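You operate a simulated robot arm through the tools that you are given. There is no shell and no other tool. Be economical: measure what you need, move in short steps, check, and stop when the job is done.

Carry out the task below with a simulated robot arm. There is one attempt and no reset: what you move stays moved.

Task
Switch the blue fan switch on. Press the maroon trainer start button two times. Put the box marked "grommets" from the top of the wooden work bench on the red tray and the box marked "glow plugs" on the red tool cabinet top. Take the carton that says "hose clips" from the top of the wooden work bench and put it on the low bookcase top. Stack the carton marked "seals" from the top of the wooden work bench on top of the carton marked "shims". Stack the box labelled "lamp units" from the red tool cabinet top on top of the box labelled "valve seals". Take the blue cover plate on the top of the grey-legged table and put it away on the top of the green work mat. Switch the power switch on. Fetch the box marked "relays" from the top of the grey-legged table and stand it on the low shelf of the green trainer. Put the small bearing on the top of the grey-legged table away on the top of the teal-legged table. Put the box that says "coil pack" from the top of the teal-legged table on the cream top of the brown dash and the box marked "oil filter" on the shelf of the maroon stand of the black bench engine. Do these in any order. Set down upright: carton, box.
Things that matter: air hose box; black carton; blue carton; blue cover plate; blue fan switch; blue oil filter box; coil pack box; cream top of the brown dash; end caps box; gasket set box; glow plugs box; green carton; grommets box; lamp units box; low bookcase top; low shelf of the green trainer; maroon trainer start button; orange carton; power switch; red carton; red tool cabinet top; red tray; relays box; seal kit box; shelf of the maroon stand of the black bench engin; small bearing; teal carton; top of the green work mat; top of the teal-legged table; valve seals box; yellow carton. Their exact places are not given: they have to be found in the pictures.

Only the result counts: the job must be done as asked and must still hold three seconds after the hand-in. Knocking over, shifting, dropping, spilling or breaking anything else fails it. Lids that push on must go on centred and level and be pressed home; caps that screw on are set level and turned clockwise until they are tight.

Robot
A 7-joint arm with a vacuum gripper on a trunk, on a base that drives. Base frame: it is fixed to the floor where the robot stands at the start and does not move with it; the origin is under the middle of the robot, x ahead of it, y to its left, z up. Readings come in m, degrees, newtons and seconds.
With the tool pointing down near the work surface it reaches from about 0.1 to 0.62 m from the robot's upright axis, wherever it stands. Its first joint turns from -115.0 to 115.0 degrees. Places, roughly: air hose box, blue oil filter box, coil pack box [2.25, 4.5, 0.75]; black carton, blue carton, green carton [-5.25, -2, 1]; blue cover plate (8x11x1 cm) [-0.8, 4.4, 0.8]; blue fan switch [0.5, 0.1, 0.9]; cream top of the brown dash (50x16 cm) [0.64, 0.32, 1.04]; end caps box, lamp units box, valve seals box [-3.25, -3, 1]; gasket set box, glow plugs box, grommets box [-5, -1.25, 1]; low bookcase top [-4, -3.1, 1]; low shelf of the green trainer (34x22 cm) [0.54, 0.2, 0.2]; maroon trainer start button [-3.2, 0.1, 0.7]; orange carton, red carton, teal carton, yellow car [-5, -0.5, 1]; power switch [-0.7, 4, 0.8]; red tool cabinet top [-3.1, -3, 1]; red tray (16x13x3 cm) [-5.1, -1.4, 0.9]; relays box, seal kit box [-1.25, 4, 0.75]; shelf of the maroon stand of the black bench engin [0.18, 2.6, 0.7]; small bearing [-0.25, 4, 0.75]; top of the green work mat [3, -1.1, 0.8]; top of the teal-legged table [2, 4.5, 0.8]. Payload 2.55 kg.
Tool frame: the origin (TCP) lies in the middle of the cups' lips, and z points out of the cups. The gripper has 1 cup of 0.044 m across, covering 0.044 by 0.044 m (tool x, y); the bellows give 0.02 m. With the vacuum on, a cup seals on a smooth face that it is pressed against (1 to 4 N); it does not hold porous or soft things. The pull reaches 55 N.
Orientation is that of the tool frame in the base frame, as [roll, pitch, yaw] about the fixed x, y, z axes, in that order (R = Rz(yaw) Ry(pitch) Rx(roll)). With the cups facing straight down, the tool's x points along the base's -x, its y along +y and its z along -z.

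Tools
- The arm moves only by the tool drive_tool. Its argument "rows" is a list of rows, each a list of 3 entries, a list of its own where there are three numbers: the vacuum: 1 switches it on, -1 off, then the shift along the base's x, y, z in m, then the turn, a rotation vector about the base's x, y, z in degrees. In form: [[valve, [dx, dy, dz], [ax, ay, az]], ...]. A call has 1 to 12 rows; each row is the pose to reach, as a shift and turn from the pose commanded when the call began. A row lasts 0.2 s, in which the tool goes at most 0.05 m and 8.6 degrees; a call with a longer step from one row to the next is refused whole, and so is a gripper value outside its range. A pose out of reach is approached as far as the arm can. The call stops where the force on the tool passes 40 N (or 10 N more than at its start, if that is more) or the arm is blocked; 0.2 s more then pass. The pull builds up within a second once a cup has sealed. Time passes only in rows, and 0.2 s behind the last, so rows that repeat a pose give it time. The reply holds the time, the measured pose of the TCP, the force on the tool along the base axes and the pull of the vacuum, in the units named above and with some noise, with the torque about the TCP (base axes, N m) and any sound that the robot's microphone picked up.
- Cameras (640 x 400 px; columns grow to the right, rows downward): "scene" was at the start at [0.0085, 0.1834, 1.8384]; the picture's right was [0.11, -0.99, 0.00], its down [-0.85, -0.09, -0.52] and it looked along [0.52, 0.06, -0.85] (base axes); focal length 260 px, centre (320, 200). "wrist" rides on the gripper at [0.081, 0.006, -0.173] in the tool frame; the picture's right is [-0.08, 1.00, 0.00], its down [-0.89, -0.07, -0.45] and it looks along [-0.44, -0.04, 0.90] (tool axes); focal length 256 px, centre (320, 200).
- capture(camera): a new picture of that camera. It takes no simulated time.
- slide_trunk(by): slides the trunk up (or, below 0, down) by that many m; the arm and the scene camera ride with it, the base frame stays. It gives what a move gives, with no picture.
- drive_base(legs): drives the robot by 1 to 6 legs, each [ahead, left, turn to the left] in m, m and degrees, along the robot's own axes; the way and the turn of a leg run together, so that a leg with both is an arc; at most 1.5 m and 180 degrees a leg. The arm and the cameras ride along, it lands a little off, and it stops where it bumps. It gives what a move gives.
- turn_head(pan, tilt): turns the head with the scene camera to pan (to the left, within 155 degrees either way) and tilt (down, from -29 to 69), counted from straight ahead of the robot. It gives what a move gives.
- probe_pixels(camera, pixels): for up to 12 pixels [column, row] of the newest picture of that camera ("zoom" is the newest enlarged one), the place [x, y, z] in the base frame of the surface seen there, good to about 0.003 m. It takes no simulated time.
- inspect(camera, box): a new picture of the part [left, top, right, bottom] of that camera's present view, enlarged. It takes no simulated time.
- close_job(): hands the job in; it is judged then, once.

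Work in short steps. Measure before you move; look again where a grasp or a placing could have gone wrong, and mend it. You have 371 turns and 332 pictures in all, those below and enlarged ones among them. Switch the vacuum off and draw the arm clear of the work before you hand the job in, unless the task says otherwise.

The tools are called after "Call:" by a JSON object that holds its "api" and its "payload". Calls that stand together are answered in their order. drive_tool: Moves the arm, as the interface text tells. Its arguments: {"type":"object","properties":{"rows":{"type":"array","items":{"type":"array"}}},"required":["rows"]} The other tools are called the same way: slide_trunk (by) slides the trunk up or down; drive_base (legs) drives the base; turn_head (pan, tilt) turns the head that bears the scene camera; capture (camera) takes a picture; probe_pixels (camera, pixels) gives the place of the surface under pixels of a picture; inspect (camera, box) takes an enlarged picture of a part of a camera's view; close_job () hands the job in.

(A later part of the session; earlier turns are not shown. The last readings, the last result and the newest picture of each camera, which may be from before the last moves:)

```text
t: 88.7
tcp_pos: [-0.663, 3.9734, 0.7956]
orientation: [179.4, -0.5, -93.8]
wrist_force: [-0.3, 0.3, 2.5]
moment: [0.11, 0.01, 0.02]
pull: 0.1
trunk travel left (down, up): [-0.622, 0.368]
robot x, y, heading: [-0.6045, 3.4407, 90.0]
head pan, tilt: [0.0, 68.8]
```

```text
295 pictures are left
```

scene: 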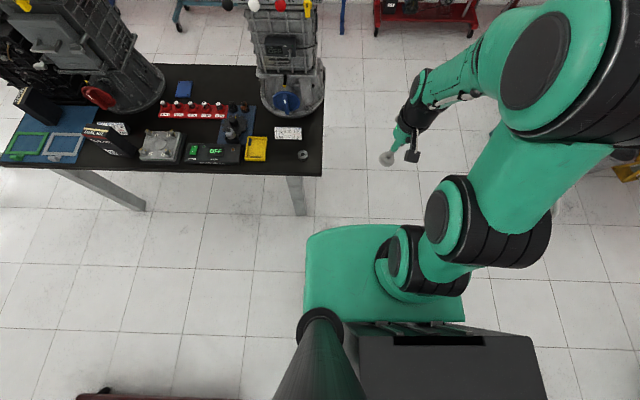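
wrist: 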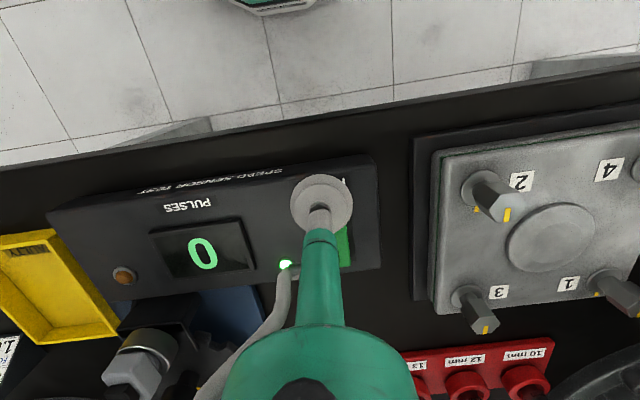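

The display reads 0 and the lamp is lit: power is on. I lift and drive right toward the bearing.

Call:
{"api": "drive_tool", "payload": {"rows": [[-1, [0, 0, 0.04], [0, 0, 0]], [-1, [0, -0.03, 0.07], [0, 0, 0]], [-1, [0, -0.06, 0.1], [0, 0, 0]]]}}

Call:
{"api": "drive_base", "payload": {"legs": [[0, -0.45, 0]]}}

Call:
{"api": "capture", "payload": {"camera": "wrist"}}

```text
t: 89.5
tcp_pos: [-0.6634, 3.9121, 0.8933]
orientation: [179.4, -0.7, -93.7]
wrist_force: [-0.5, -0.4, 0.0]
moment: [0.0, 0.0, -0.01]
pull: 0.1
trunk travel left (down, up): [-0.622, 0.368]
robot x, y, heading: [-0.6006, 3.4379, 89.7]
head pan, tilt: [0.0, 68.8]
```

```text
t: 92.2
tcp_pos: [-0.2207, 3.9125, 0.8929]
orientation: [179.3, -0.6, -93.3]
wrist_force: [-0.2, -0.1, -0.1]
moment: [0.02, 0.03, 0.0]
pull: 0.1
trunk travel left (down, up): [-0.622, 0.368]
robot x, y, heading: [-0.1554, 3.4357, 89.9]
head pan, tilt: [0.0, 68.8]
```

```text
294 pictures are left
```

wrist: 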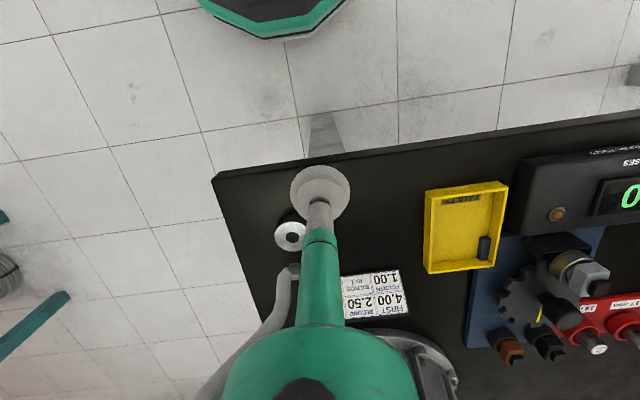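

The bearing shows at (290,236). I measure its centre precisely.

Call:
{"api": "probe_pixels", "payload": {"camera": "wrist", "pixels": [[291, 236], [281, 236], [298, 240], [288, 246], [291, 228], [275, 228]]}}

Call:
{"api": "inspect", "payload": {"camera": "wrist", "box": [260, 210, 320, 260]}}

```text
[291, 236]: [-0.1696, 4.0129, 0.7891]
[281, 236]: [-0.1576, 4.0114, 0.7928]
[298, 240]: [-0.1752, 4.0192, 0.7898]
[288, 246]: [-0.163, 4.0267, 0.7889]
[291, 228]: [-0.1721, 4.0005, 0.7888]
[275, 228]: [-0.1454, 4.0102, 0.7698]
```

```text
8.00 times, centred on (290, 235) of wrist
```

zoom: 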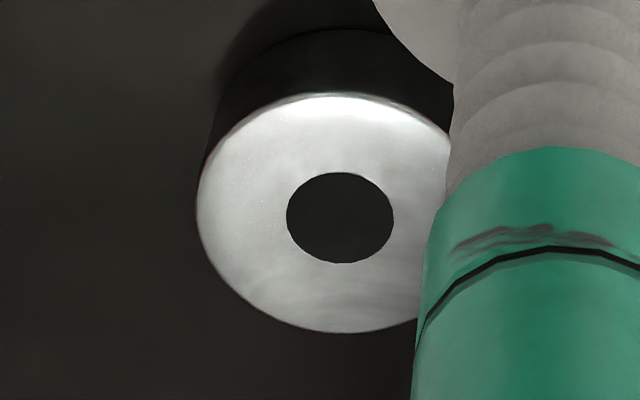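

Centre is about (-0.172, 4.013, 0.789). I move over it, switch the vacuum on and press down.

Call:
{"api": "drive_tool", "payload": {"rows": [[1, [0.02, 0.04, 0], [0, 0, 0]], [1, [0.04, 0.08, -0.02], [0, 0, 0]], [1, [0.049, 0.1, -0.06], [0, 0, 0]], [1, [0.049, 0.1, -0.09], [0, 0, 0]], [1, [0.049, 0.1, -0.1], [0, 0, 0]], [1, [0.049, 0.1, -0.108], [0, 0, 0]], [1, [0.049, 0.1, -0.108], [0, 0, 0]], [1, [0.049, 0.1, -0.108], [0, 0, 0]], [1, [0.049, 0.1, -0.108], [0, 0, 0]]]}}

```text
t: 94.2
tcp_pos: [-0.1724, 4.0139, 0.786]
orientation: [179.3, 0.0, -93.4]
wrist_force: [-2.9, 3.6, 28.3]
moment: [0.06, -0.52, 0.04]
pull: 54.9
trunk travel left (down, up): [-0.622, 0.368]
robot x, y, heading: [-0.1576, 3.4387, 90.2]
head pan, tilt: [0.0, 68.8]
```

The vacuum holds at 55 N. I lift and pull back off the table.

Call:
{"api": "drive_tool", "payload": {"rows": [[1, [0, 0, 0.02], [0, 0, 0]], [1, [0, 0, 0.06], [0, 0, 0]], [1, [0, -0.02, 0.1], [0, 0, 0]], [1, [0, -0.06, 0.12], [0, 0, 0]], [1, [0, -0.1, 0.14], [0, 0, 0]], [1, [0, -0.14, 0.16], [0, 0, 0]], [1, [0, -0.19, 0.16], [0, 0, 0]], [1, [0, -0.23, 0.16], [0, 0, 0]]]}}

Call:
{"api": "turn_head", "payload": {"pan": -50, "tilt": 35}}

Call:
{"api": "capture", "payload": {"camera": "scene"}}

```text
t: 96.0
tcp_pos: [-0.1732, 3.7821, 0.9462]
orientation: [179.4, -0.5, -93.4]
wrist_force: [-0.1, 0.4, -2.0]
moment: [0.05, 0.03, -0.01]
pull: 54.9
out of reach, approached as far as the arm can: row 3
trunk travel left (down, up): [-0.622, 0.368]
robot x, y, heading: [-0.1598, 3.4387, 90.0]
head pan, tilt: [0.0, 68.8]
```

```text
t: 97.2
tcp_pos: [-0.1737, 3.7846, 0.9463]
orientation: [179.3, -0.6, -93.3]
wrist_force: [0.2, -0.7, -1.9]
moment: [0.0, 0.0, 0.01]
pull: 55.5
trunk travel left (down, up): [-0.622, 0.368]
robot x, y, heading: [-0.154, 3.4391, 89.9]
head pan, tilt: [-50.0, 35.0]
```

```text
292 pictures are left
```

scene: 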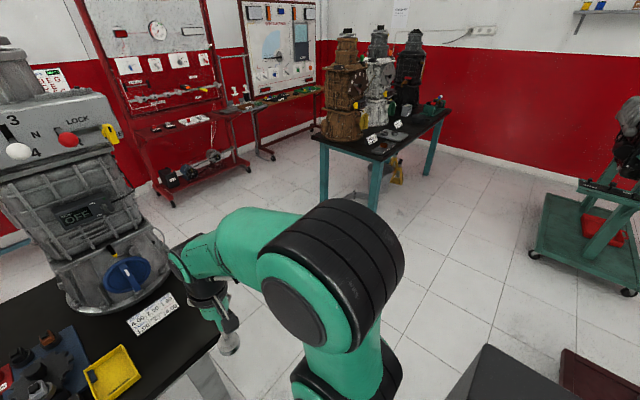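

Holding the bearing at about 2 N. I drive right along the aisle toward the teal-legged table and look.

Call:
{"api": "drive_base", "payload": {"legs": [[0, -1.45, 0]]}}

Call:
{"api": "turn_head", "payload": {"pan": -30, "tilt": 45}}

Call:
{"api": "capture", "payload": {"camera": "scene"}}

```text
t: 104.5
tcp_pos: [1.2923, 3.767, 0.9449]
orientation: [179.2, -0.5, -95.0]
wrist_force: [0.8, 0.0, -1.3]
moment: [0.0, 0.01, 0.03]
pull: 54.9
trunk travel left (down, up): [-0.622, 0.368]
robot x, y, heading: [1.2971, 3.4201, 88.3]
head pan, tilt: [-50.0, 35.0]
```

```text
t: 105.3
tcp_pos: [1.2915, 3.7669, 0.9447]
orientation: [179.3, -0.6, -95.0]
wrist_force: [-0.1, 0.9, -1.5]
moment: [0.02, 0.0, 0.0]
pull: 54.7
trunk travel left (down, up): [-0.622, 0.368]
robot x, y, heading: [1.3025, 3.4184, 88.8]
head pan, tilt: [-30.0, 45.0]
```

```text
291 pictures are left
```

scene: 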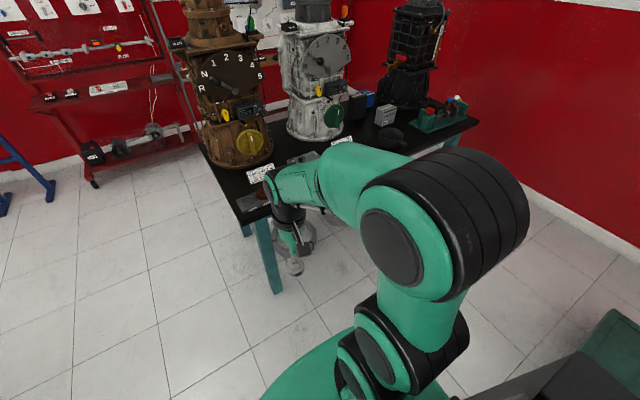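

Boxes are at the table's right half. I probe the table and floor limits before going further.

Call:
{"api": "probe_pixels", "payload": {"camera": "scene", "pixels": [[240, 218], [472, 122], [258, 203], [270, 175], [330, 145], [440, 150], [392, 138], [360, 100], [383, 115], [290, 160], [600, 315], [430, 120]]}}

Call:
{"api": "inspect", "payload": {"camera": "scene", "box": [200, 60, 480, 235]}}

```text
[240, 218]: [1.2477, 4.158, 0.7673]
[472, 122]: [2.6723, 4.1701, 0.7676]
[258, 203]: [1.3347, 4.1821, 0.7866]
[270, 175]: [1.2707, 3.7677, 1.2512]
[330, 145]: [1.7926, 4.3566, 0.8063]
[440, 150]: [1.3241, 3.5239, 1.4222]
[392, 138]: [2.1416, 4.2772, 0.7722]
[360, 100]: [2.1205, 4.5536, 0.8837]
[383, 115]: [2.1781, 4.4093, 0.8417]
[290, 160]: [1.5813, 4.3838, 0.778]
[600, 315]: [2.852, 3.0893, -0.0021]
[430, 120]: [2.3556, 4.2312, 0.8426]
```

```text
2.29 times, centred on (340, 148) of scene
```

zoom: 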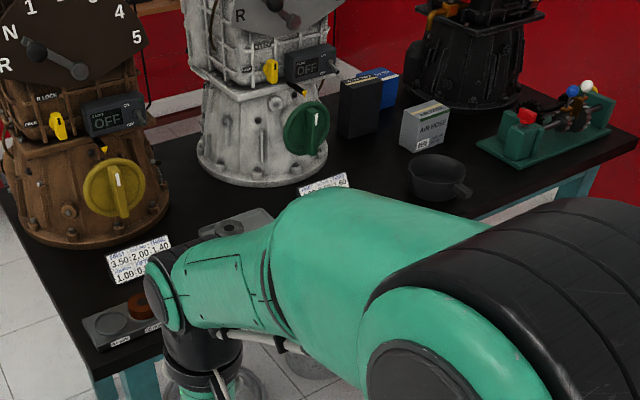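

I look right to see the green engine stand's extent before driving in front of the table.

Call:
{"api": "turn_head", "payload": {"pan": -75, "tilt": 40}}

Call:
{"api": "capture", "payload": {"camera": "scene"}}

Call:
{"api": "probe_pixels", "payload": {"camera": "scene", "pixels": [[450, 290], [400, 200], [430, 240], [380, 150], [500, 250], [330, 200]]}}

```text
t: 106.4
tcp_pos: [1.2924, 3.7662, 0.9444]
orientation: [179.3, -0.6, -95.0]
wrist_force: [-0.3, -0.1, -2.1]
moment: [0.01, -0.03, -0.04]
pull: 54.4
trunk travel left (down, up): [-0.622, 0.368]
robot x, y, heading: [1.2971, 3.4208, 88.5]
head pan, tilt: [-75.0, 40.0]
```

```text
289 pictures are left
```

scene: 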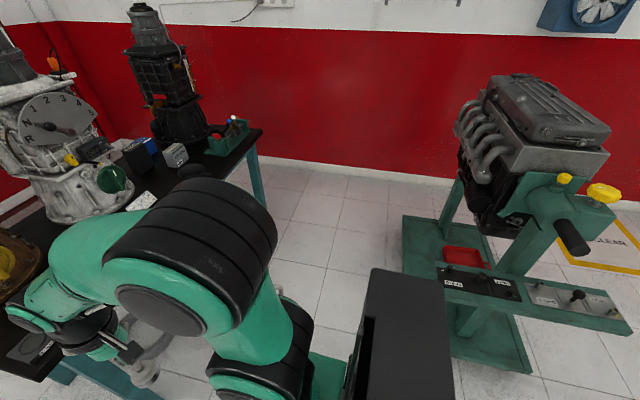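

```text
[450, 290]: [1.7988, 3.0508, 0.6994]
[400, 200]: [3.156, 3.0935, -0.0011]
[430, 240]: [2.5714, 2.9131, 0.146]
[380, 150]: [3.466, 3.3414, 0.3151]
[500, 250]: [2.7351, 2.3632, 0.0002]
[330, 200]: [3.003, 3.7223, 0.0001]
```

The stand ends at y≈3.1, so the aisle is about 1 m wide. I drive to about (2.0, 3.58).

Call:
{"api": "drive_base", "payload": {"legs": [[0.17, -0.15, 1.5], [0, -0.55, 0]]}}

Call:
{"api": "turn_head", "payload": {"pan": 5, "tilt": 45}}

Call:
{"api": "capture", "payload": {"camera": "scene"}}

Call:
{"api": "capture", "payload": {"camera": "wrist"}}

```text
t: 110.9
tcp_pos: [1.9903, 3.934, 0.9453]
orientation: [179.3, -0.6, -93.5]
wrist_force: [0.7, 0.9, -1.6]
moment: [0.03, 0.02, 0.03]
pull: 54.5
trunk travel left (down, up): [-0.622, 0.368]
robot x, y, heading: [2.0037, 3.5896, 89.7]
head pan, tilt: [-75.0, 40.0]
```

```text
t: 112.4
tcp_pos: [1.9899, 3.9339, 0.9459]
orientation: [179.4, -0.6, -93.7]
wrist_force: [0.3, 0.2, -1.3]
moment: [0.0, -0.02, -0.01]
pull: 55.1
trunk travel left (down, up): [-0.622, 0.368]
robot x, y, heading: [2.0073, 3.5916, 90.3]
head pan, tilt: [5.0, 45.0]
```

```text
288 pictures are left
```

scene: 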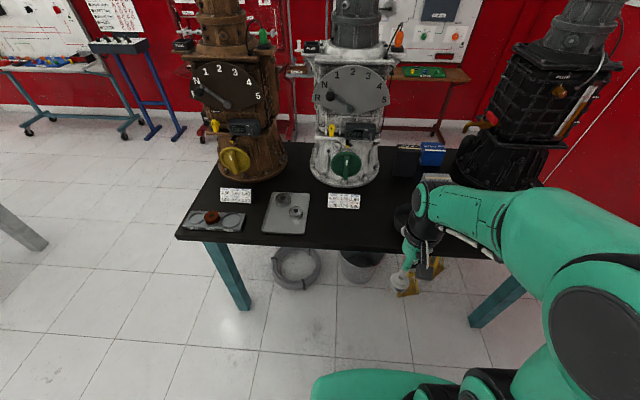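

```text
287 pictures are left
```

wrist: 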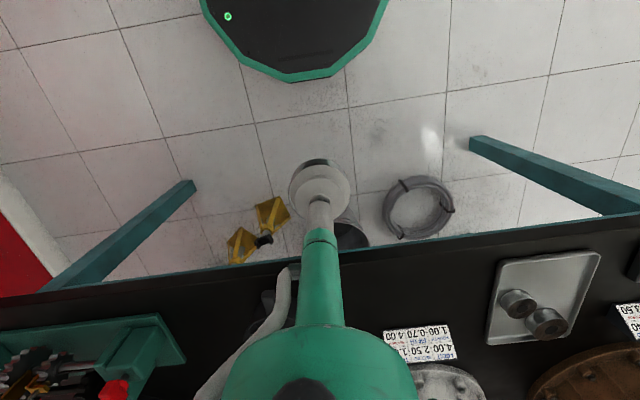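

A free strip lies at scene (345,228) between the grey tray and the mug. I measure it.

Call:
{"api": "probe_pixels", "payload": {"camera": "scene", "pixels": [[345, 228], [365, 225], [310, 215], [345, 205], [393, 218], [345, 245], [330, 225]]}}

Call:
{"api": "probe_pixels", "payload": {"camera": "wrist", "pixels": [[380, 280], [420, 285], [460, 300], [380, 335]]}}

```text
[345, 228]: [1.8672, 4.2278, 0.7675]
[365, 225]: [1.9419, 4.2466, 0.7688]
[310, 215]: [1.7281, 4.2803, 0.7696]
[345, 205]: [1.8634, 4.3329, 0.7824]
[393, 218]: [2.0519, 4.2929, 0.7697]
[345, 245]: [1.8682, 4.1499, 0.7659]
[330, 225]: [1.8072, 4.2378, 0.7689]
```

```text
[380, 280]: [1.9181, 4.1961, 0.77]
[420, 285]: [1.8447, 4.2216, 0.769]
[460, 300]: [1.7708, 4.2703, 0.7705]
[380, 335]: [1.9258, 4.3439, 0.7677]
```

I drive 0.12 m closer, then move over (1.87, 4.245).

Call:
{"api": "drive_base", "payload": {"legs": [[0.13, 0.05, 0]]}}

Call:
{"api": "drive_tool", "payload": {"rows": [[1, [-0.02, 0.04, 0], [0, 0, 0]], [1, [-0.04, 0.08, 0], [0, 0, 0]], [1, [-0.06, 0.12, 0], [0, 0, 0]], [1, [-0.07, 0.165, 0], [0, 0, 0]], [1, [-0.07, 0.18, -0.04], [0, 0, 0]], [1, [-0.07, 0.18, -0.08], [0, 0, 0]]]}}

Call:
{"api": "capture", "payload": {"camera": "wrist"}}

```text
t: 113.8
tcp_pos: [1.9401, 4.0624, 0.9452]
orientation: [179.4, -0.6, -93.7]
wrist_force: [0.8, 0.7, -2.3]
moment: [-0.05, -0.04, -0.02]
pull: 54.9
trunk travel left (down, up): [-0.622, 0.368]
robot x, y, heading: [1.9503, 3.7187, 89.8]
head pan, tilt: [5.0, 45.0]
```

```text
t: 115.2
tcp_pos: [1.8716, 4.2406, 0.8662]
orientation: [179.4, -0.6, -93.7]
wrist_force: [-0.3, -0.5, -1.9]
moment: [0.0, 0.01, 0.01]
pull: 55.1
out of reach, approached as far as the arm can: row 3, 4, 5
trunk travel left (down, up): [-0.622, 0.368]
robot x, y, heading: [1.9527, 3.7166, 89.8]
head pan, tilt: [5.0, 45.0]
```

```text
286 pictures are left
```

wrist: 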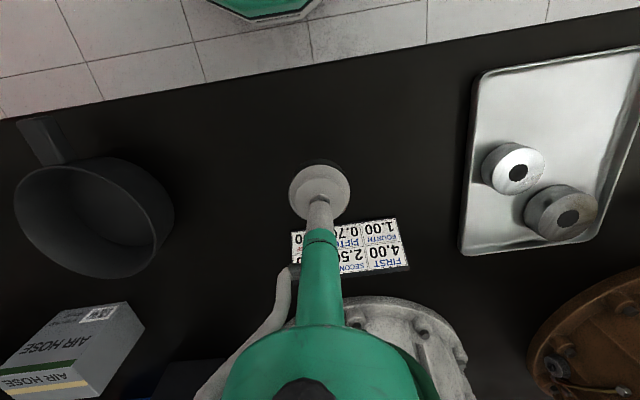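

The spot is clear. I lower to the table, release and lift.

Call:
{"api": "drive_tool", "payload": {"rows": [[1, [0, 0, -0.04], [0, 0, 0]], [1, [0, 0, -0.065], [0, 0, 0]], [1, [0, 0, -0.074], [0, 0, 0]], [-1, [0, 0, -0.074], [0, 0, 0]], [-1, [0, 0, -0.074], [0, 0, 0]], [-1, [0, 0, -0.074], [0, 0, 0]], [-1, [0, 0, -0.074], [0, 0, 0]], [-1, [0, 0, -0.05], [0, 0, 0]], [-1, [0, 0, -0.01], [0, 0, 0]], [-1, [0, -0.03, 0.03], [0, 0, 0]], [-1, [0.04, -0.05, 0.05], [0, 0, 0]]]}}

Call:
{"api": "capture", "payload": {"camera": "wrist"}}

```text
t: 117.5
tcp_pos: [1.9079, 4.1882, 0.9157]
orientation: [179.2, -0.7, -93.7]
wrist_force: [0.4, 0.5, 0.2]
moment: [-0.02, 0.02, -0.01]
pull: 0.0
trunk travel left (down, up): [-0.622, 0.368]
robot x, y, heading: [1.9589, 3.7128, 90.0]
head pan, tilt: [5.0, 45.0]
```

```text
285 pictures are left
```

wrist: 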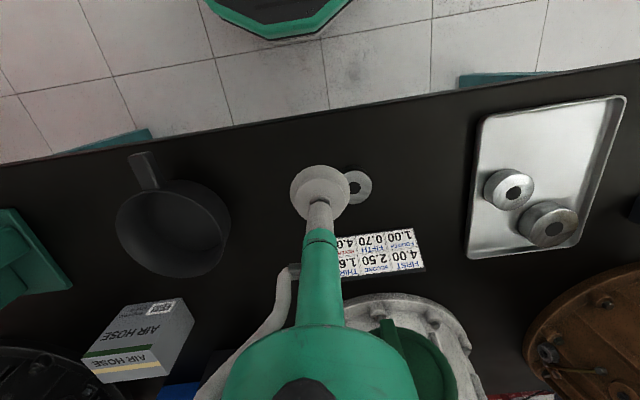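

The bearing stands on the table. Now I find the coil pack and oil filter boxes with the scene camera.

Call:
{"api": "turn_head", "payload": {"pan": -15, "tilt": 45}}

Call:
{"api": "capture", "payload": {"camera": "scene"}}

Call:
{"api": "inspect", "payload": {"camera": "scene", "box": [280, 100, 440, 220]}}

```text
t: 118.4
tcp_pos: [1.9068, 4.1893, 0.9166]
orientation: [179.3, -0.5, -93.7]
wrist_force: [0.3, 0.7, 0.6]
moment: [0.0, 0.01, -0.01]
pull: 0.0
trunk travel left (down, up): [-0.622, 0.368]
robot x, y, heading: [1.953, 3.7154, 89.8]
head pan, tilt: [-15.0, 45.0]
```

```text
284 pictures are left
```

scene: 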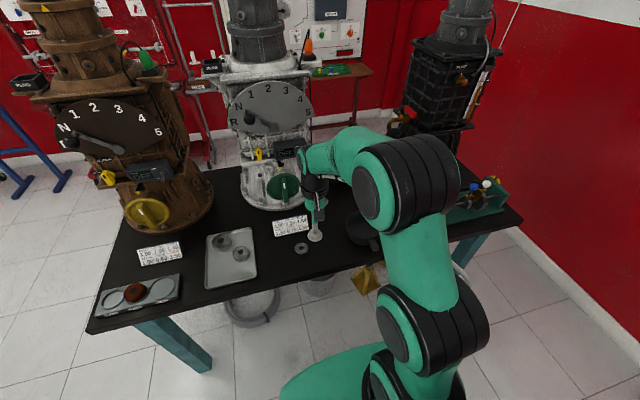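

```text
3.33 times, centred on (360, 160) of scene
```

zoom: 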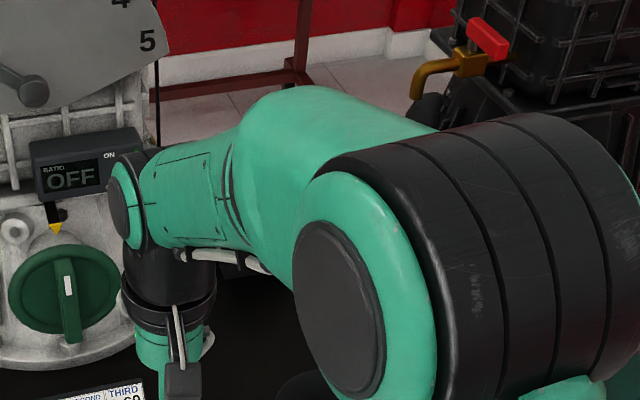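

The arm hides the boxes. I raise the trunk and shift right to view them with the wrist camera.

Call:
{"api": "slide_trunk", "payload": {"by": 0.2}}

Call:
{"api": "drive_base", "payload": {"legs": [[0, -0.22, 0]]}}

Call:
{"api": "capture", "payload": {"camera": "wrist"}}

```text
t: 120.5
tcp_pos: [1.9077, 4.1898, 1.1167]
orientation: [179.4, -0.6, -93.7]
wrist_force: [0.4, 0.4, 0.2]
moment: [0.01, 0.01, 0.0]
pull: 0.0
trunk travel left (down, up): [-0.822, 0.168]
robot x, y, heading: [1.9561, 3.7183, 89.8]
head pan, tilt: [-15.0, 45.0]
```

```text
t: 122.2
tcp_pos: [2.1292, 4.1893, 1.1162]
orientation: [179.2, -0.6, -93.9]
wrist_force: [0.8, 0.5, 0.4]
moment: [-0.02, 0.03, 0.01]
pull: 0.1
trunk travel left (down, up): [-0.822, 0.168]
robot x, y, heading: [2.1705, 3.7141, 89.9]
head pan, tilt: [-15.0, 45.0]
```

```text
282 pictures are left
```

wrist: 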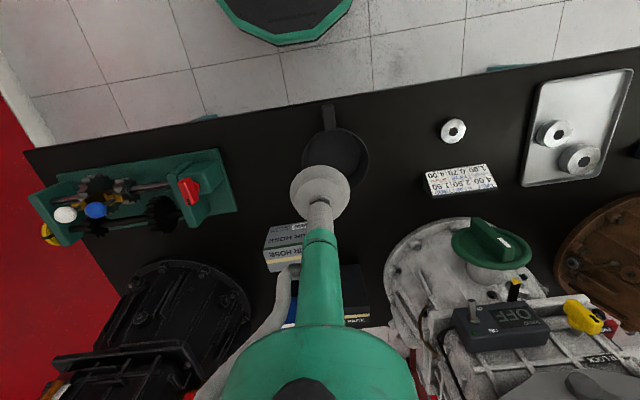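

The boxes are under the arm. I move the tool +x to uncover them.

Call:
{"api": "drive_tool", "payload": {"rows": [[-1, [0.045, -0.01, 0], [0, 0, 0]], [-1, [0.09, -0.02, 0], [0, 0, 0]], [-1, [0.135, -0.03, 0], [0, 0, 0]], [-1, [0.18, -0.03, 0], [0, 0, 0]]]}}

Call:
{"api": "capture", "payload": {"camera": "wrist"}}

Call:
{"api": "inspect", "payload": {"camera": "wrist", "box": [340, 200, 520, 360]}}

```text
t: 123.2
tcp_pos: [2.3092, 4.1607, 1.119]
orientation: [179.2, -0.7, -93.9]
wrist_force: [0.3, 0.2, 0.1]
moment: [0.01, 0.02, -0.03]
pull: 0.0
trunk travel left (down, up): [-0.822, 0.168]
robot x, y, heading: [2.1771, 3.7119, 89.8]
head pan, tilt: [-15.0, 45.0]
```

```text
281 pictures are left
```

wrist: 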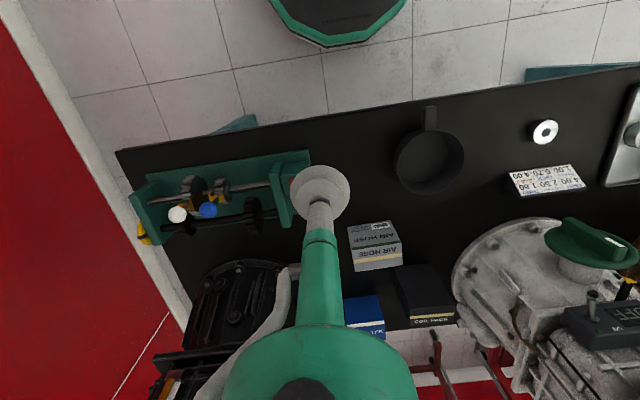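

```text
2.50 times, centred on (430, 280) of wrist
```

zoom: 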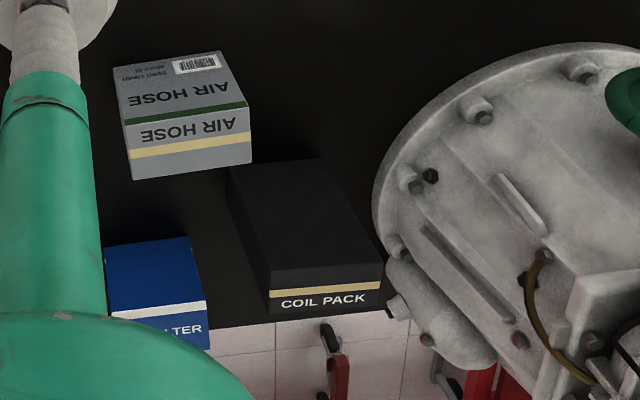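

I measure the faces of the boxes in this enlarged picture.

Call:
{"api": "probe_pixels", "payload": {"camera": "zoom", "pixels": [[240, 175], [325, 165], [270, 265], [375, 260], [270, 290], [378, 285], [275, 308], [110, 250], [190, 245], [150, 290], [180, 330], [180, 90]]}}

```text
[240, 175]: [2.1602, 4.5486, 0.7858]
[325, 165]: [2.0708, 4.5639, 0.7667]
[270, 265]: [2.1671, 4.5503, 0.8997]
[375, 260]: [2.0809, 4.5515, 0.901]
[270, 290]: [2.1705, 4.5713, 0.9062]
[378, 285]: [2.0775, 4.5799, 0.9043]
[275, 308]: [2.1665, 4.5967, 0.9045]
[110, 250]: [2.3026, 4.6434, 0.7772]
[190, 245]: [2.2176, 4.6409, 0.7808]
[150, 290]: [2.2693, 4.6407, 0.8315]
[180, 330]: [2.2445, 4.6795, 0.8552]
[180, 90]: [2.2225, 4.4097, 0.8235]
```

Coil pack top is near (2.121, 4.578, 0.905), oil filter top near (2.26, 4.67, 0.855). I check the clearance to the white and black gearboxes.

Call:
{"api": "probe_pixels", "payload": {"camera": "wrist", "pixels": [[455, 280], [470, 320], [490, 305], [500, 340], [570, 310], [560, 330], [545, 232], [250, 265], [290, 320], [240, 320], [470, 345], [530, 385]]}}

Call:
{"api": "turn_head", "payload": {"pan": 10, "tilt": 30}}

Call:
{"api": "capture", "payload": {"camera": "scene"}}

```text
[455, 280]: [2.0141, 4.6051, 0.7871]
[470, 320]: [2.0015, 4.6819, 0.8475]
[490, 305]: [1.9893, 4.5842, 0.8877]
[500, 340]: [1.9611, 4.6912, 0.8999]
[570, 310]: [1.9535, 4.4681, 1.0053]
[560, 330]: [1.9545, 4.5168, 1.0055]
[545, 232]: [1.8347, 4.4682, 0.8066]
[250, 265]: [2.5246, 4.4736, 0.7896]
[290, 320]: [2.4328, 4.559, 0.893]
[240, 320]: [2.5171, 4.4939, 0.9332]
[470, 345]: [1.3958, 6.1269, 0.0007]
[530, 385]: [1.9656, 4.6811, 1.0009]
```

```text
t: 124.1
tcp_pos: [2.3082, 4.1598, 1.1188]
orientation: [179.3, -0.6, -93.8]
wrist_force: [-0.1, -0.3, 0.8]
moment: [0.01, 0.0, -0.01]
pull: 0.1
trunk travel left (down, up): [-0.822, 0.168]
robot x, y, heading: [2.1711, 3.7133, 89.9]
head pan, tilt: [10.0, 30.0]
```

```text
279 pictures are left
```

scene: 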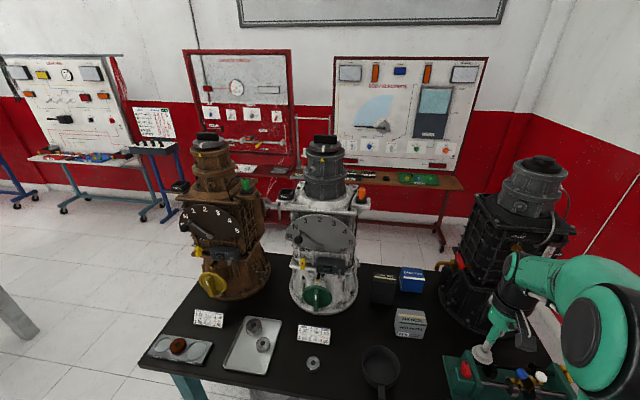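

Clearances are fine for a straight approach. I bring the tool back in line with the coil pack, then drive ahead 0.3 m with the base going under the table.

Call:
{"api": "drive_tool", "payload": {"rows": [[-1, [-0.045, -0.015, 0], [0, 0, 0]], [-1, [-0.09, -0.03, 0], [0, 0, 0]], [-1, [-0.135, -0.045, 0], [0, 0, 0]], [-1, [-0.18, -0.06, 0], [0, 0, 0]], [-1, [-0.187, -0.1, 0], [0, 0, 0]]]}}

Call:
{"api": "drive_base", "payload": {"legs": [[0.3, 0, 0]]}}

Call:
{"api": "capture", "payload": {"camera": "wrist"}}

```text
t: 125.3
tcp_pos: [2.121, 4.0559, 1.1167]
orientation: [179.2, -0.4, -93.8]
wrist_force: [0.6, -0.8, 0.7]
moment: [0.05, 0.0, 0.0]
pull: 0.0
trunk travel left (down, up): [-0.822, 0.168]
robot x, y, heading: [2.1758, 3.7144, 89.6]
head pan, tilt: [10.0, 30.0]
```

```text
t: 127.4
tcp_pos: [2.1218, 4.3633, 1.1162]
orientation: [179.4, -0.7, -93.8]
wrist_force: [0.0, 0.4, 0.5]
moment: [-0.05, -0.02, 0.01]
pull: 0.0
trunk travel left (down, up): [-0.822, 0.168]
robot x, y, heading: [2.1782, 4.0187, 89.7]
head pan, tilt: [10.0, 30.0]
```

```text
278 pictures are left
```

wrist: 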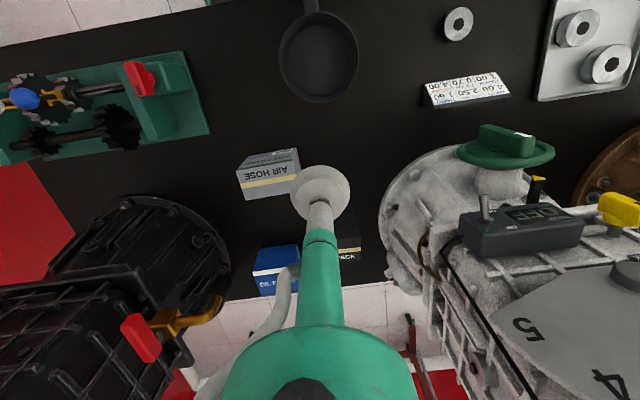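

Aligned. I extend 0.215 m over the coil pack and come down 0.15 m with the arm.

Call:
{"api": "drive_tool", "payload": {"rows": [[-1, [0, 0.045, 0], [0, 0, 0]], [-1, [0, 0.09, 0], [0, 0, 0]], [-1, [0, 0.135, 0], [0, 0, 0]], [-1, [0, 0.18, 0], [0, 0, 0]], [-1, [0, 0.215, 0], [0, 0, 0]], [-1, [0, 0.215, -0.04], [0, 0, 0]], [-1, [0, 0.215, -0.08], [0, 0, 0]], [-1, [0, 0.215, -0.12], [0, 0, 0]], [-1, [0, 0.215, -0.15], [0, 0, 0]]]}}

Call:
{"api": "capture", "payload": {"camera": "wrist"}}

```text
t: 129.4
tcp_pos: [2.1217, 4.5787, 0.9668]
orientation: [179.3, -0.6, -93.8]
wrist_force: [0.4, -0.3, 0.7]
moment: [0.0, 0.03, 0.01]
pull: 0.0
out of reach, approached as far as the arm can: row 4, 5, 6
trunk travel left (down, up): [-0.822, 0.168]
robot x, y, heading: [2.1733, 4.0142, 89.9]
head pan, tilt: [10.0, 30.0]
```

```text
277 pictures are left
```

wrist: 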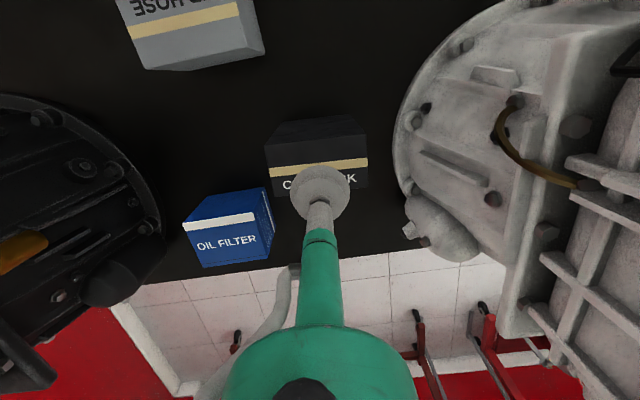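

I probe both box tops from here to centre the cup.

Call:
{"api": "probe_pixels", "payload": {"camera": "wrist", "pixels": [[268, 148], [363, 141], [272, 175], [362, 168], [278, 193], [364, 186], [186, 224], [262, 194], [205, 265], [272, 246], [230, 230], [320, 148]]}}

```text
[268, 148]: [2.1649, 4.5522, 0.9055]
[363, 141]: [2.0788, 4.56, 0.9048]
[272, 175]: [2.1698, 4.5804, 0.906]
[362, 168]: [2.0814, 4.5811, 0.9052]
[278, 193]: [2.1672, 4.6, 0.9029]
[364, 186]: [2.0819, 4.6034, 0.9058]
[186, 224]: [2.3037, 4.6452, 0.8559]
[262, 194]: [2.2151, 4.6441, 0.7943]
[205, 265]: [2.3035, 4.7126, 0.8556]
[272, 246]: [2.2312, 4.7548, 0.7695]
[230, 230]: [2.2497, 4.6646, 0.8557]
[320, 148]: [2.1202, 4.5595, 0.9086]
```

The tool is centred on the coil pack top (z 0.905). I press and lift.

Call:
{"api": "drive_tool", "payload": {"rows": [[1, [0.002, 0, -0.04], [0, 0, 0]], [1, [0.002, 0, -0.058], [0, 0, 0]], [1, [0.002, 0, -0.066], [0, 0, 0]], [1, [0.002, 0, -0.066], [0, 0, 0]], [1, [0.002, 0, -0.066], [0, 0, 0]], [1, [0.002, 0, -0.066], [0, 0, 0]], [1, [0.002, 0, -0.066], [0, 0, 0]], [1, [0.002, 0, -0.04], [0, 0, 0]], [1, [0.002, 0, 0.0], [0, 0, 0]]]}}

```text
t: 131.4
tcp_pos: [2.1227, 4.5756, 0.9642]
orientation: [179.4, -0.8, -93.8]
wrist_force: [0.0, 0.6, -3.3]
moment: [0.0, -0.02, 0.06]
pull: 54.7
trunk travel left (down, up): [-0.822, 0.168]
robot x, y, heading: [2.1727, 4.0199, 89.7]
head pan, tilt: [10.0, 30.0]
```

Held, with about 3.3 N weight. I raise by trunk, pull the tool in and back the robot out.

Call:
{"api": "slide_trunk", "payload": {"by": 0.16}}

Call:
{"api": "drive_tool", "payload": {"rows": [[1, [0, -0.045, 0], [0, 0, 0]], [1, [0, -0.09, 0], [0, 0, 0]], [1, [0, -0.135, 0], [0, 0, 0]], [1, [0, -0.18, 0], [0, 0, 0]], [1, [0, -0.215, 0], [0, 0, 0]]]}}

Call:
{"api": "drive_base", "payload": {"legs": [[-0.43, 0, 0]]}}

Call:
{"api": "capture", "payload": {"camera": "wrist"}}

```text
t: 133.2
tcp_pos: [2.1221, 4.5782, 1.1252]
orientation: [179.4, -0.7, -93.9]
wrist_force: [-0.3, -0.7, -4.3]
moment: [0.0, -0.04, 0.01]
pull: 55.4
trunk travel left (down, up): [-0.982, 0.008]
robot x, y, heading: [2.1774, 4.0175, 89.7]
head pan, tilt: [10.0, 30.0]
```

```text
t: 134.4
tcp_pos: [2.1228, 4.3624, 1.1251]
orientation: [179.3, -0.7, -93.8]
wrist_force: [0.5, -0.6, -2.6]
moment: [-0.01, 0.01, 0.01]
pull: 54.6
trunk travel left (down, up): [-0.982, 0.008]
robot x, y, heading: [2.1757, 4.0182, 89.5]
head pan, tilt: [10.0, 30.0]
```

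```text
t: 137.0
tcp_pos: [2.1198, 3.9375, 1.1243]
orientation: [179.4, -0.6, -93.3]
wrist_force: [-0.5, -0.8, -3.8]
moment: [0.01, 0.0, 0.02]
pull: 55.0
trunk travel left (down, up): [-0.982, 0.008]
robot x, y, heading: [2.1765, 3.5923, 90.2]
head pan, tilt: [10.0, 30.0]
```

```text
276 pictures are left
```

wrist: 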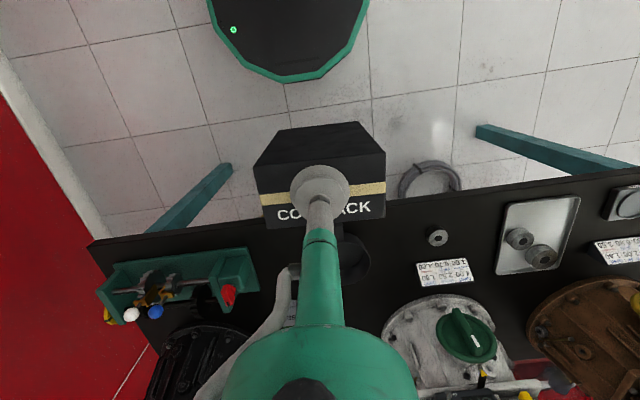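

The coil pack hangs straight. I drive back out to (1.5, 1.75), turn to heading 0°, and back up west toward the gap beside the green trainer.

Call:
{"api": "drive_base", "payload": {"legs": [[-0.15, 0.68, 0], [-1.5, 0, 0], [-0.2, 0, 0], [0, 0, -90]]}}

Call:
{"api": "turn_head", "payload": {"pan": 150, "tilt": 35}}

Call:
{"api": "capture", "payload": {"camera": "scene"}}

Call:
{"api": "turn_head", "payload": {"pan": -150, "tilt": 35}}

Call:
{"api": "capture", "payload": {"camera": "scene"}}

```text
t: 152.8
tcp_pos: [1.8689, 1.8257, 1.125]
orientation: [179.3, -0.7, 176.5]
wrist_force: [-0.3, 0.1, -3.7]
moment: [-0.03, 0.0, -0.01]
pull: 54.9
trunk travel left (down, up): [-0.982, 0.008]
robot x, y, heading: [1.5255, 1.7681, -0.2]
head pan, tilt: [10.0, 30.0]
```

```text
t: 155.0
tcp_pos: [1.8686, 1.8249, 1.1243]
orientation: [179.3, -0.6, 176.6]
wrist_force: [-0.1, 1.2, -3.7]
moment: [0.03, 0.02, -0.01]
pull: 54.7
trunk travel left (down, up): [-0.982, 0.008]
robot x, y, heading: [1.5244, 1.7709, -0.2]
head pan, tilt: [150.0, 35.0]
```

```text
275 pictures are left
```

scene: 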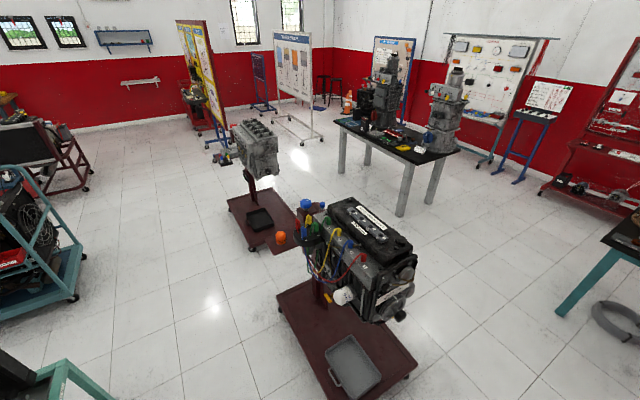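

```text
t: 159.1
tcp_pos: [1.8693, 1.8239, 1.1243]
orientation: [179.5, -0.6, 176.5]
wrist_force: [0.5, -0.5, -4.0]
moment: [-0.04, 0.01, 0.0]
pull: 55.1
trunk travel left (down, up): [-0.982, 0.008]
robot x, y, heading: [1.5246, 1.7707, -0.0]
head pan, tilt: [-150.0, 35.0]
```

```text
274 pictures are left
```

scene: 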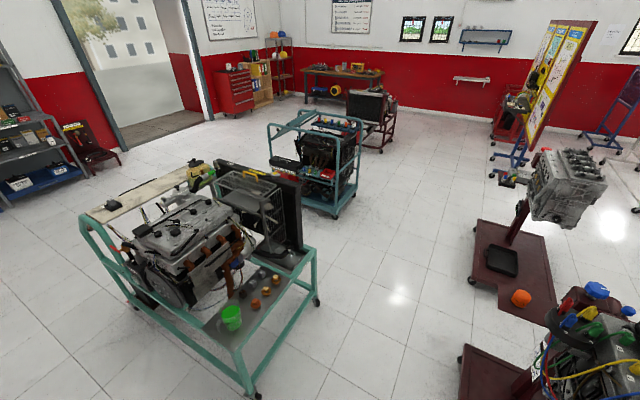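

I measure the corridor edges: trainer corner wheels, teal trainer and the maroon stand.

Call:
{"api": "probe_pixels", "payload": {"camera": "scene", "pixels": [[255, 392], [318, 302], [336, 216], [353, 190], [300, 200], [465, 375], [400, 320], [310, 250], [275, 128], [115, 205], [190, 180], [330, 235]]}}

```text
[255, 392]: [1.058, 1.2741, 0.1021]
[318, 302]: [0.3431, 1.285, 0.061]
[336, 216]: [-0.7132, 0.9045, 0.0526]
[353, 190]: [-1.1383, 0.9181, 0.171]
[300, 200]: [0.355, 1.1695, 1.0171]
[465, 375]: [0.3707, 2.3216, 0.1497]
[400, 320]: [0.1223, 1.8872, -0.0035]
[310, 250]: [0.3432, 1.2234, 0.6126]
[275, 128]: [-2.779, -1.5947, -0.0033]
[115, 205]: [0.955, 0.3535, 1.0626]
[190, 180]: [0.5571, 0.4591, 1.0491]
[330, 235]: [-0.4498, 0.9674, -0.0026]
```

The gap is about 1 m wide. I back up to x≈-0.1 and slide down to y≈0.25, keeping the box west of the radiator.

Call:
{"api": "drive_base", "payload": {"legs": [[-1.5, 0, 0], [-0.13, 0, 0], [0, -1.5, 0]]}}

Call:
{"api": "turn_head", "payload": {"pan": 5, "tilt": 45}}

Call:
{"api": "capture", "payload": {"camera": "scene"}}

Call:
{"api": "capture", "payload": {"camera": "wrist"}}

```text
t: 174.2
tcp_pos: [0.2959, 0.348, 1.1247]
orientation: [179.4, -0.7, 178.8]
wrist_force: [-4.0, 0.3, -4.7]
moment: [-0.06, 0.48, -0.19]
pull: 54.8
trunk travel left (down, up): [-0.982, 0.008]
robot x, y, heading: [-0.0445, 0.2806, 2.4]
head pan, tilt: [-150.0, 35.0]
```

```text
t: 176.6
tcp_pos: [0.2952, 0.3466, 1.1245]
orientation: [179.4, -0.7, 179.0]
wrist_force: [-1.2, 0.4, -4.6]
moment: [-0.04, 0.26, -0.01]
pull: 54.6
trunk travel left (down, up): [-0.982, 0.008]
robot x, y, heading: [-0.0458, 0.2802, 2.5]
head pan, tilt: [5.0, 45.0]
```

```text
273 pictures are left
```

scene: 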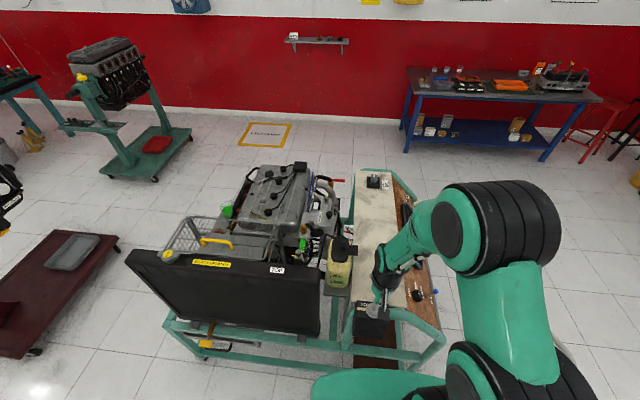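

```text
272 pictures are left
```

wrist: 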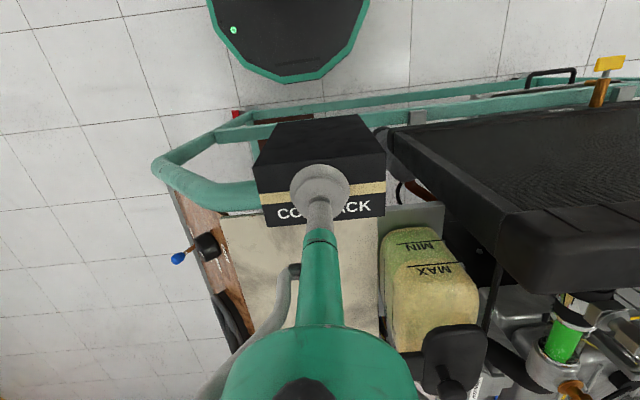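

The base landed nearer than planned and the box lightly touches at the trainer's edge. I draw the tool back and raise it.

Call:
{"api": "drive_tool", "payload": {"rows": [[1, [-0.03, -0.01, 0], [0, 0, 0]], [1, [-0.04, -0.02, 0.03], [0, 0, 0]], [1, [-0.04, -0.02, 0.07], [0, 0, 0]], [1, [-0.04, -0.02, 0.1], [0, 0, 0]], [1, [-0.04, -0.02, 0.1], [0, 0, 0]]]}}

Call:
{"api": "capture", "payload": {"camera": "wrist"}}

Call:
{"api": "probe_pixels", "payload": {"camera": "scene", "pixels": [[365, 260], [395, 290], [350, 290], [375, 185], [395, 200], [360, 200]]}}

```text
t: 177.8
tcp_pos: [0.2552, 0.3281, 1.2258]
orientation: [179.4, -0.6, 179.0]
wrist_force: [-0.2, 0.9, -4.2]
moment: [-0.03, 0.01, 0.01]
pull: 55.2
trunk travel left (down, up): [-0.982, 0.008]
robot x, y, heading: [-0.0454, 0.2786, 2.4]
head pan, tilt: [5.0, 45.0]
```

```text
271 pictures are left
```

wrist: 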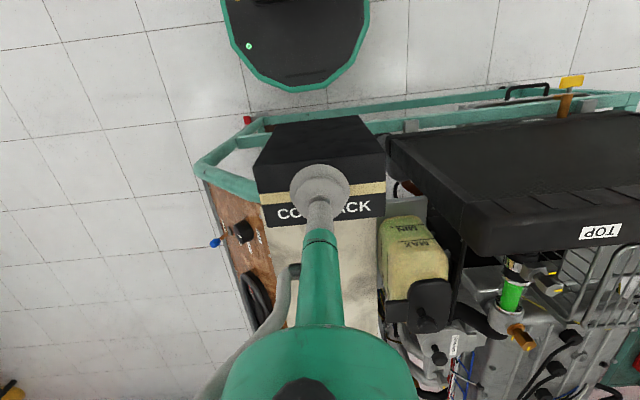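

```text
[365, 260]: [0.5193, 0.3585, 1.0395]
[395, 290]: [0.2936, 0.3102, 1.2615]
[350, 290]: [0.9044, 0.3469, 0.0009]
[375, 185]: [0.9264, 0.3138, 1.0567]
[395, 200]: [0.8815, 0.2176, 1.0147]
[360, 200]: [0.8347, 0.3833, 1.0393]
```

Box bottom is now at about 1.09. I drive ahead 0.06 m and extend over the cream top toward (0.48, 0.312).

Call:
{"api": "drive_base", "payload": {"legs": [[0.06, 0, -2.4]]}}

Call:
{"api": "drive_tool", "payload": {"rows": [[1, [0.04, 0, 0], [0, 0, 0]], [1, [0.08, 0, 0], [0, 0, 0]], [1, [0.12, 0, 0], [0, 0, 0]]]}}

Call:
{"api": "capture", "payload": {"camera": "wrist"}}

```text
t: 178.8
tcp_pos: [0.3149, 0.3149, 1.2242]
orientation: [179.4, -0.5, 176.5]
wrist_force: [-0.1, -0.2, -3.7]
moment: [-0.05, 0.04, 0.02]
pull: 55.0
trunk travel left (down, up): [-0.982, 0.008]
robot x, y, heading: [0.0155, 0.2759, 0.1]
head pan, tilt: [5.0, 45.0]
```

```text
t: 179.6
tcp_pos: [0.4389, 0.3183, 1.2223]
orientation: [179.4, -0.7, 176.4]
wrist_force: [0.2, 1.6, -4.0]
moment: [-0.01, 0.04, 0.02]
pull: 54.9
trunk travel left (down, up): [-0.982, 0.008]
robot x, y, heading: [0.0137, 0.28, -0.1]
head pan, tilt: [5.0, 45.0]
```

```text
270 pictures are left
```

wrist: 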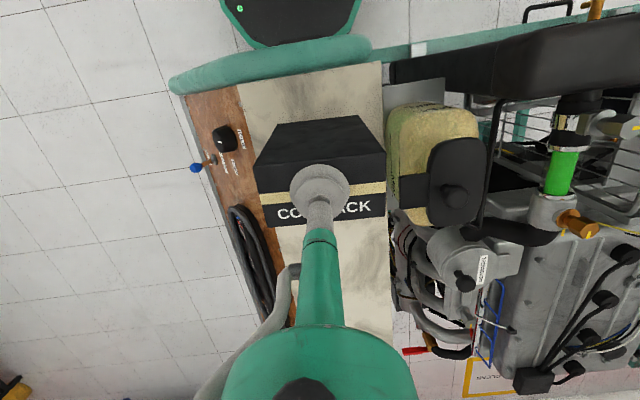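

The box is over the cream board. I go 0.045 further in x, lower until contact and release.

Call:
{"api": "drive_tool", "payload": {"rows": [[1, [0.045, 0, 0], [0, 0, 0]], [1, [0.045, 0, -0.025], [0, 0, 0]], [1, [0.045, 0, -0.038], [0, 0, 0]], [1, [0.045, 0, -0.044], [0, 0, 0]], [1, [0.045, 0, -0.046], [0, 0, 0]], [1, [0.045, 0, -0.046], [0, 0, 0]]]}}

```text
t: 181.0
tcp_pos: [0.4786, 0.3166, 1.1783]
orientation: [179.5, -0.7, 176.5]
wrist_force: [-0.1, 0.4, -1.5]
moment: [-0.05, 0.1, -0.03]
pull: 54.5
trunk travel left (down, up): [-0.982, 0.008]
robot x, y, heading: [0.0116, 0.2781, -0.1]
head pan, tilt: [5.0, 45.0]
```

Force fell from -4 to -1.5 N, so the box is touching. I go 2 mm lower, release and lift away.

Call:
{"api": "drive_tool", "payload": {"rows": [[1, [0, 0, -0.002], [0, 0, 0]], [-1, [0, 0, -0.002], [0, 0, 0]], [-1, [0, 0, -0.002], [0, 0, 0]], [-1, [0, 0, -0.002], [0, 0, 0]], [-1, [0, 0, 0.01], [0, 0, 0]], [-1, [0, 0, 0.04], [0, 0, 0]], [-1, [-0.04, 0, 0.06], [0, 0, 0]], [-1, [-0.08, 0, 0.06], [0, 0, 0]], [-1, [-0.12, 0, 0.06], [0, 0, 0]]]}}

Call:
{"api": "capture", "payload": {"camera": "wrist"}}

```text
t: 183.0
tcp_pos: [0.3568, 0.3141, 1.2377]
orientation: [179.4, -0.5, 176.4]
wrist_force: [0.5, -0.6, -0.6]
moment: [0.02, 0.01, -0.03]
pull: 0.1
trunk travel left (down, up): [-0.982, 0.008]
robot x, y, heading: [0.0149, 0.276, 0.2]
head pan, tilt: [5.0, 45.0]
```

```text
269 pictures are left
```

wrist: 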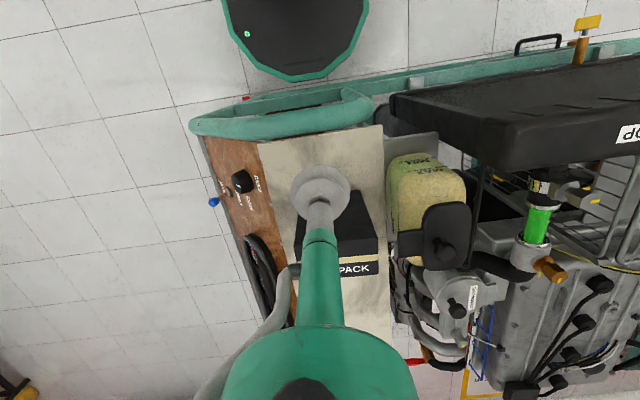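

The coil pack stands on the cream top. Next is the relays box: I drive back out by the known route to the grey-legged table.

Call:
{"api": "drive_base", "payload": {"legs": [[-0.12, 0, 0], [0, 1.48, 0], [1.5, 0, 0], [0.12, 0, 0], [0, 1.5, 0], [0, 0.15, 90]]}}

Call:
{"api": "turn_head", "payload": {"pan": 60, "tilt": 35}}

Call:
{"api": "capture", "payload": {"camera": "scene"}}

```text
t: 209.9
tcp_pos: [1.4553, 3.6778, 1.239]
orientation: [179.4, -0.7, -95.8]
wrist_force: [0.8, -0.4, -0.5]
moment: [-0.03, 0.0, -0.02]
pull: 0.1
trunk travel left (down, up): [-0.982, 0.008]
robot x, y, heading: [1.4793, 3.3292, 87.7]
head pan, tilt: [5.0, 45.0]
```

```text
t: 211.1
tcp_pos: [1.4546, 3.6775, 1.2378]
orientation: [179.4, -0.6, -95.8]
wrist_force: [0.2, -0.9, 1.2]
moment: [-0.01, -0.03, 0.01]
pull: 0.0
trunk travel left (down, up): [-0.982, 0.008]
robot x, y, heading: [1.4761, 3.3307, 87.8]
head pan, tilt: [60.0, 35.0]
```

```text
268 pictures are left
```

scene: 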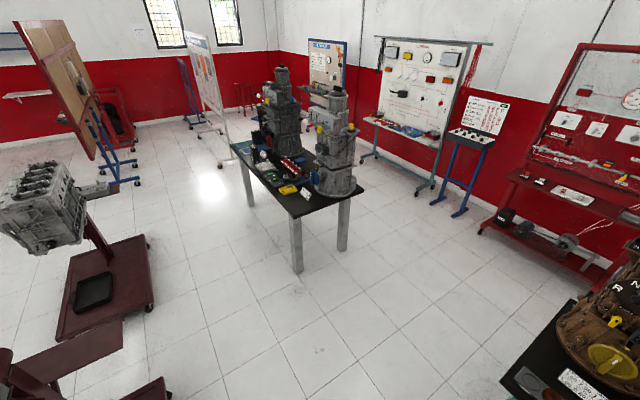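

I'm beside the teal-legged table, so I fetch the oil filter box first. I line up at x≈2.2 and drive under the table to y≈4.05.

Call:
{"api": "drive_base", "payload": {"legs": [[0.25, -0.72, 2.3], [0.46, 0, 0]]}}

Call:
{"api": "capture", "payload": {"camera": "wrist"}}

```text
t: 217.5
tcp_pos: [2.1557, 4.3679, 1.2373]
orientation: [179.4, -0.7, -93.7]
wrist_force: [-0.7, 0.6, 0.1]
moment: [0.04, -0.03, 0.01]
pull: 0.0
trunk travel left (down, up): [-0.982, 0.008]
robot x, y, heading: [2.1901, 4.0226, 90.0]
head pan, tilt: [60.0, 35.0]
```

```text
267 pictures are left
```

wrist: 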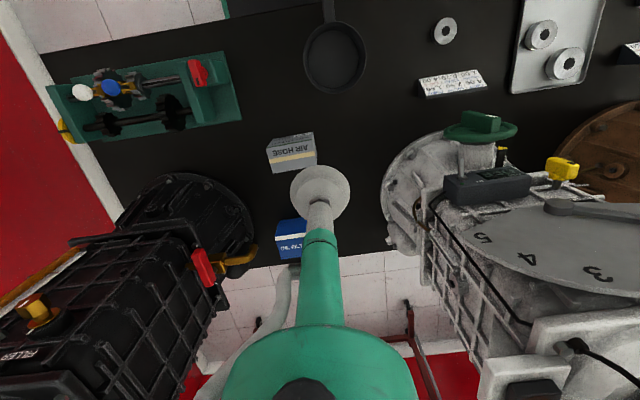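

I check the red/brass lever of the black gearbox near (230,262) against the tool's path, and drive 0.08 m closer.

Call:
{"api": "probe_pixels", "payload": {"camera": "wrist", "pixels": [[253, 252], [235, 258], [205, 265], [290, 225], [305, 240], [280, 245], [315, 250], [225, 300]]}}

Call:
{"api": "drive_base", "payload": {"legs": [[0.08, 0, 0]]}}

```text
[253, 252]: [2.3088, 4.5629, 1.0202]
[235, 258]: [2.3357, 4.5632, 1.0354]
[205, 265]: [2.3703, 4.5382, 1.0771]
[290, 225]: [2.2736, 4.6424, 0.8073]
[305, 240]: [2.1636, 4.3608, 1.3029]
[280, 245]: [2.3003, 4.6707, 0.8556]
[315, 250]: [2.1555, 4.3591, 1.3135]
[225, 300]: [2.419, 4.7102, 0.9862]
```

```text
t: 218.5
tcp_pos: [2.1546, 4.4243, 1.2378]
orientation: [179.5, -0.9, -93.6]
wrist_force: [-0.1, 1.0, -0.8]
moment: [-0.1, 0.0, 0.0]
pull: 0.1
trunk travel left (down, up): [-0.982, 0.008]
robot x, y, heading: [2.1892, 4.0745, 90.0]
head pan, tilt: [60.0, 35.0]
stopped in leg 1: the robot was blocked; the commanded pose is now the measured one
```

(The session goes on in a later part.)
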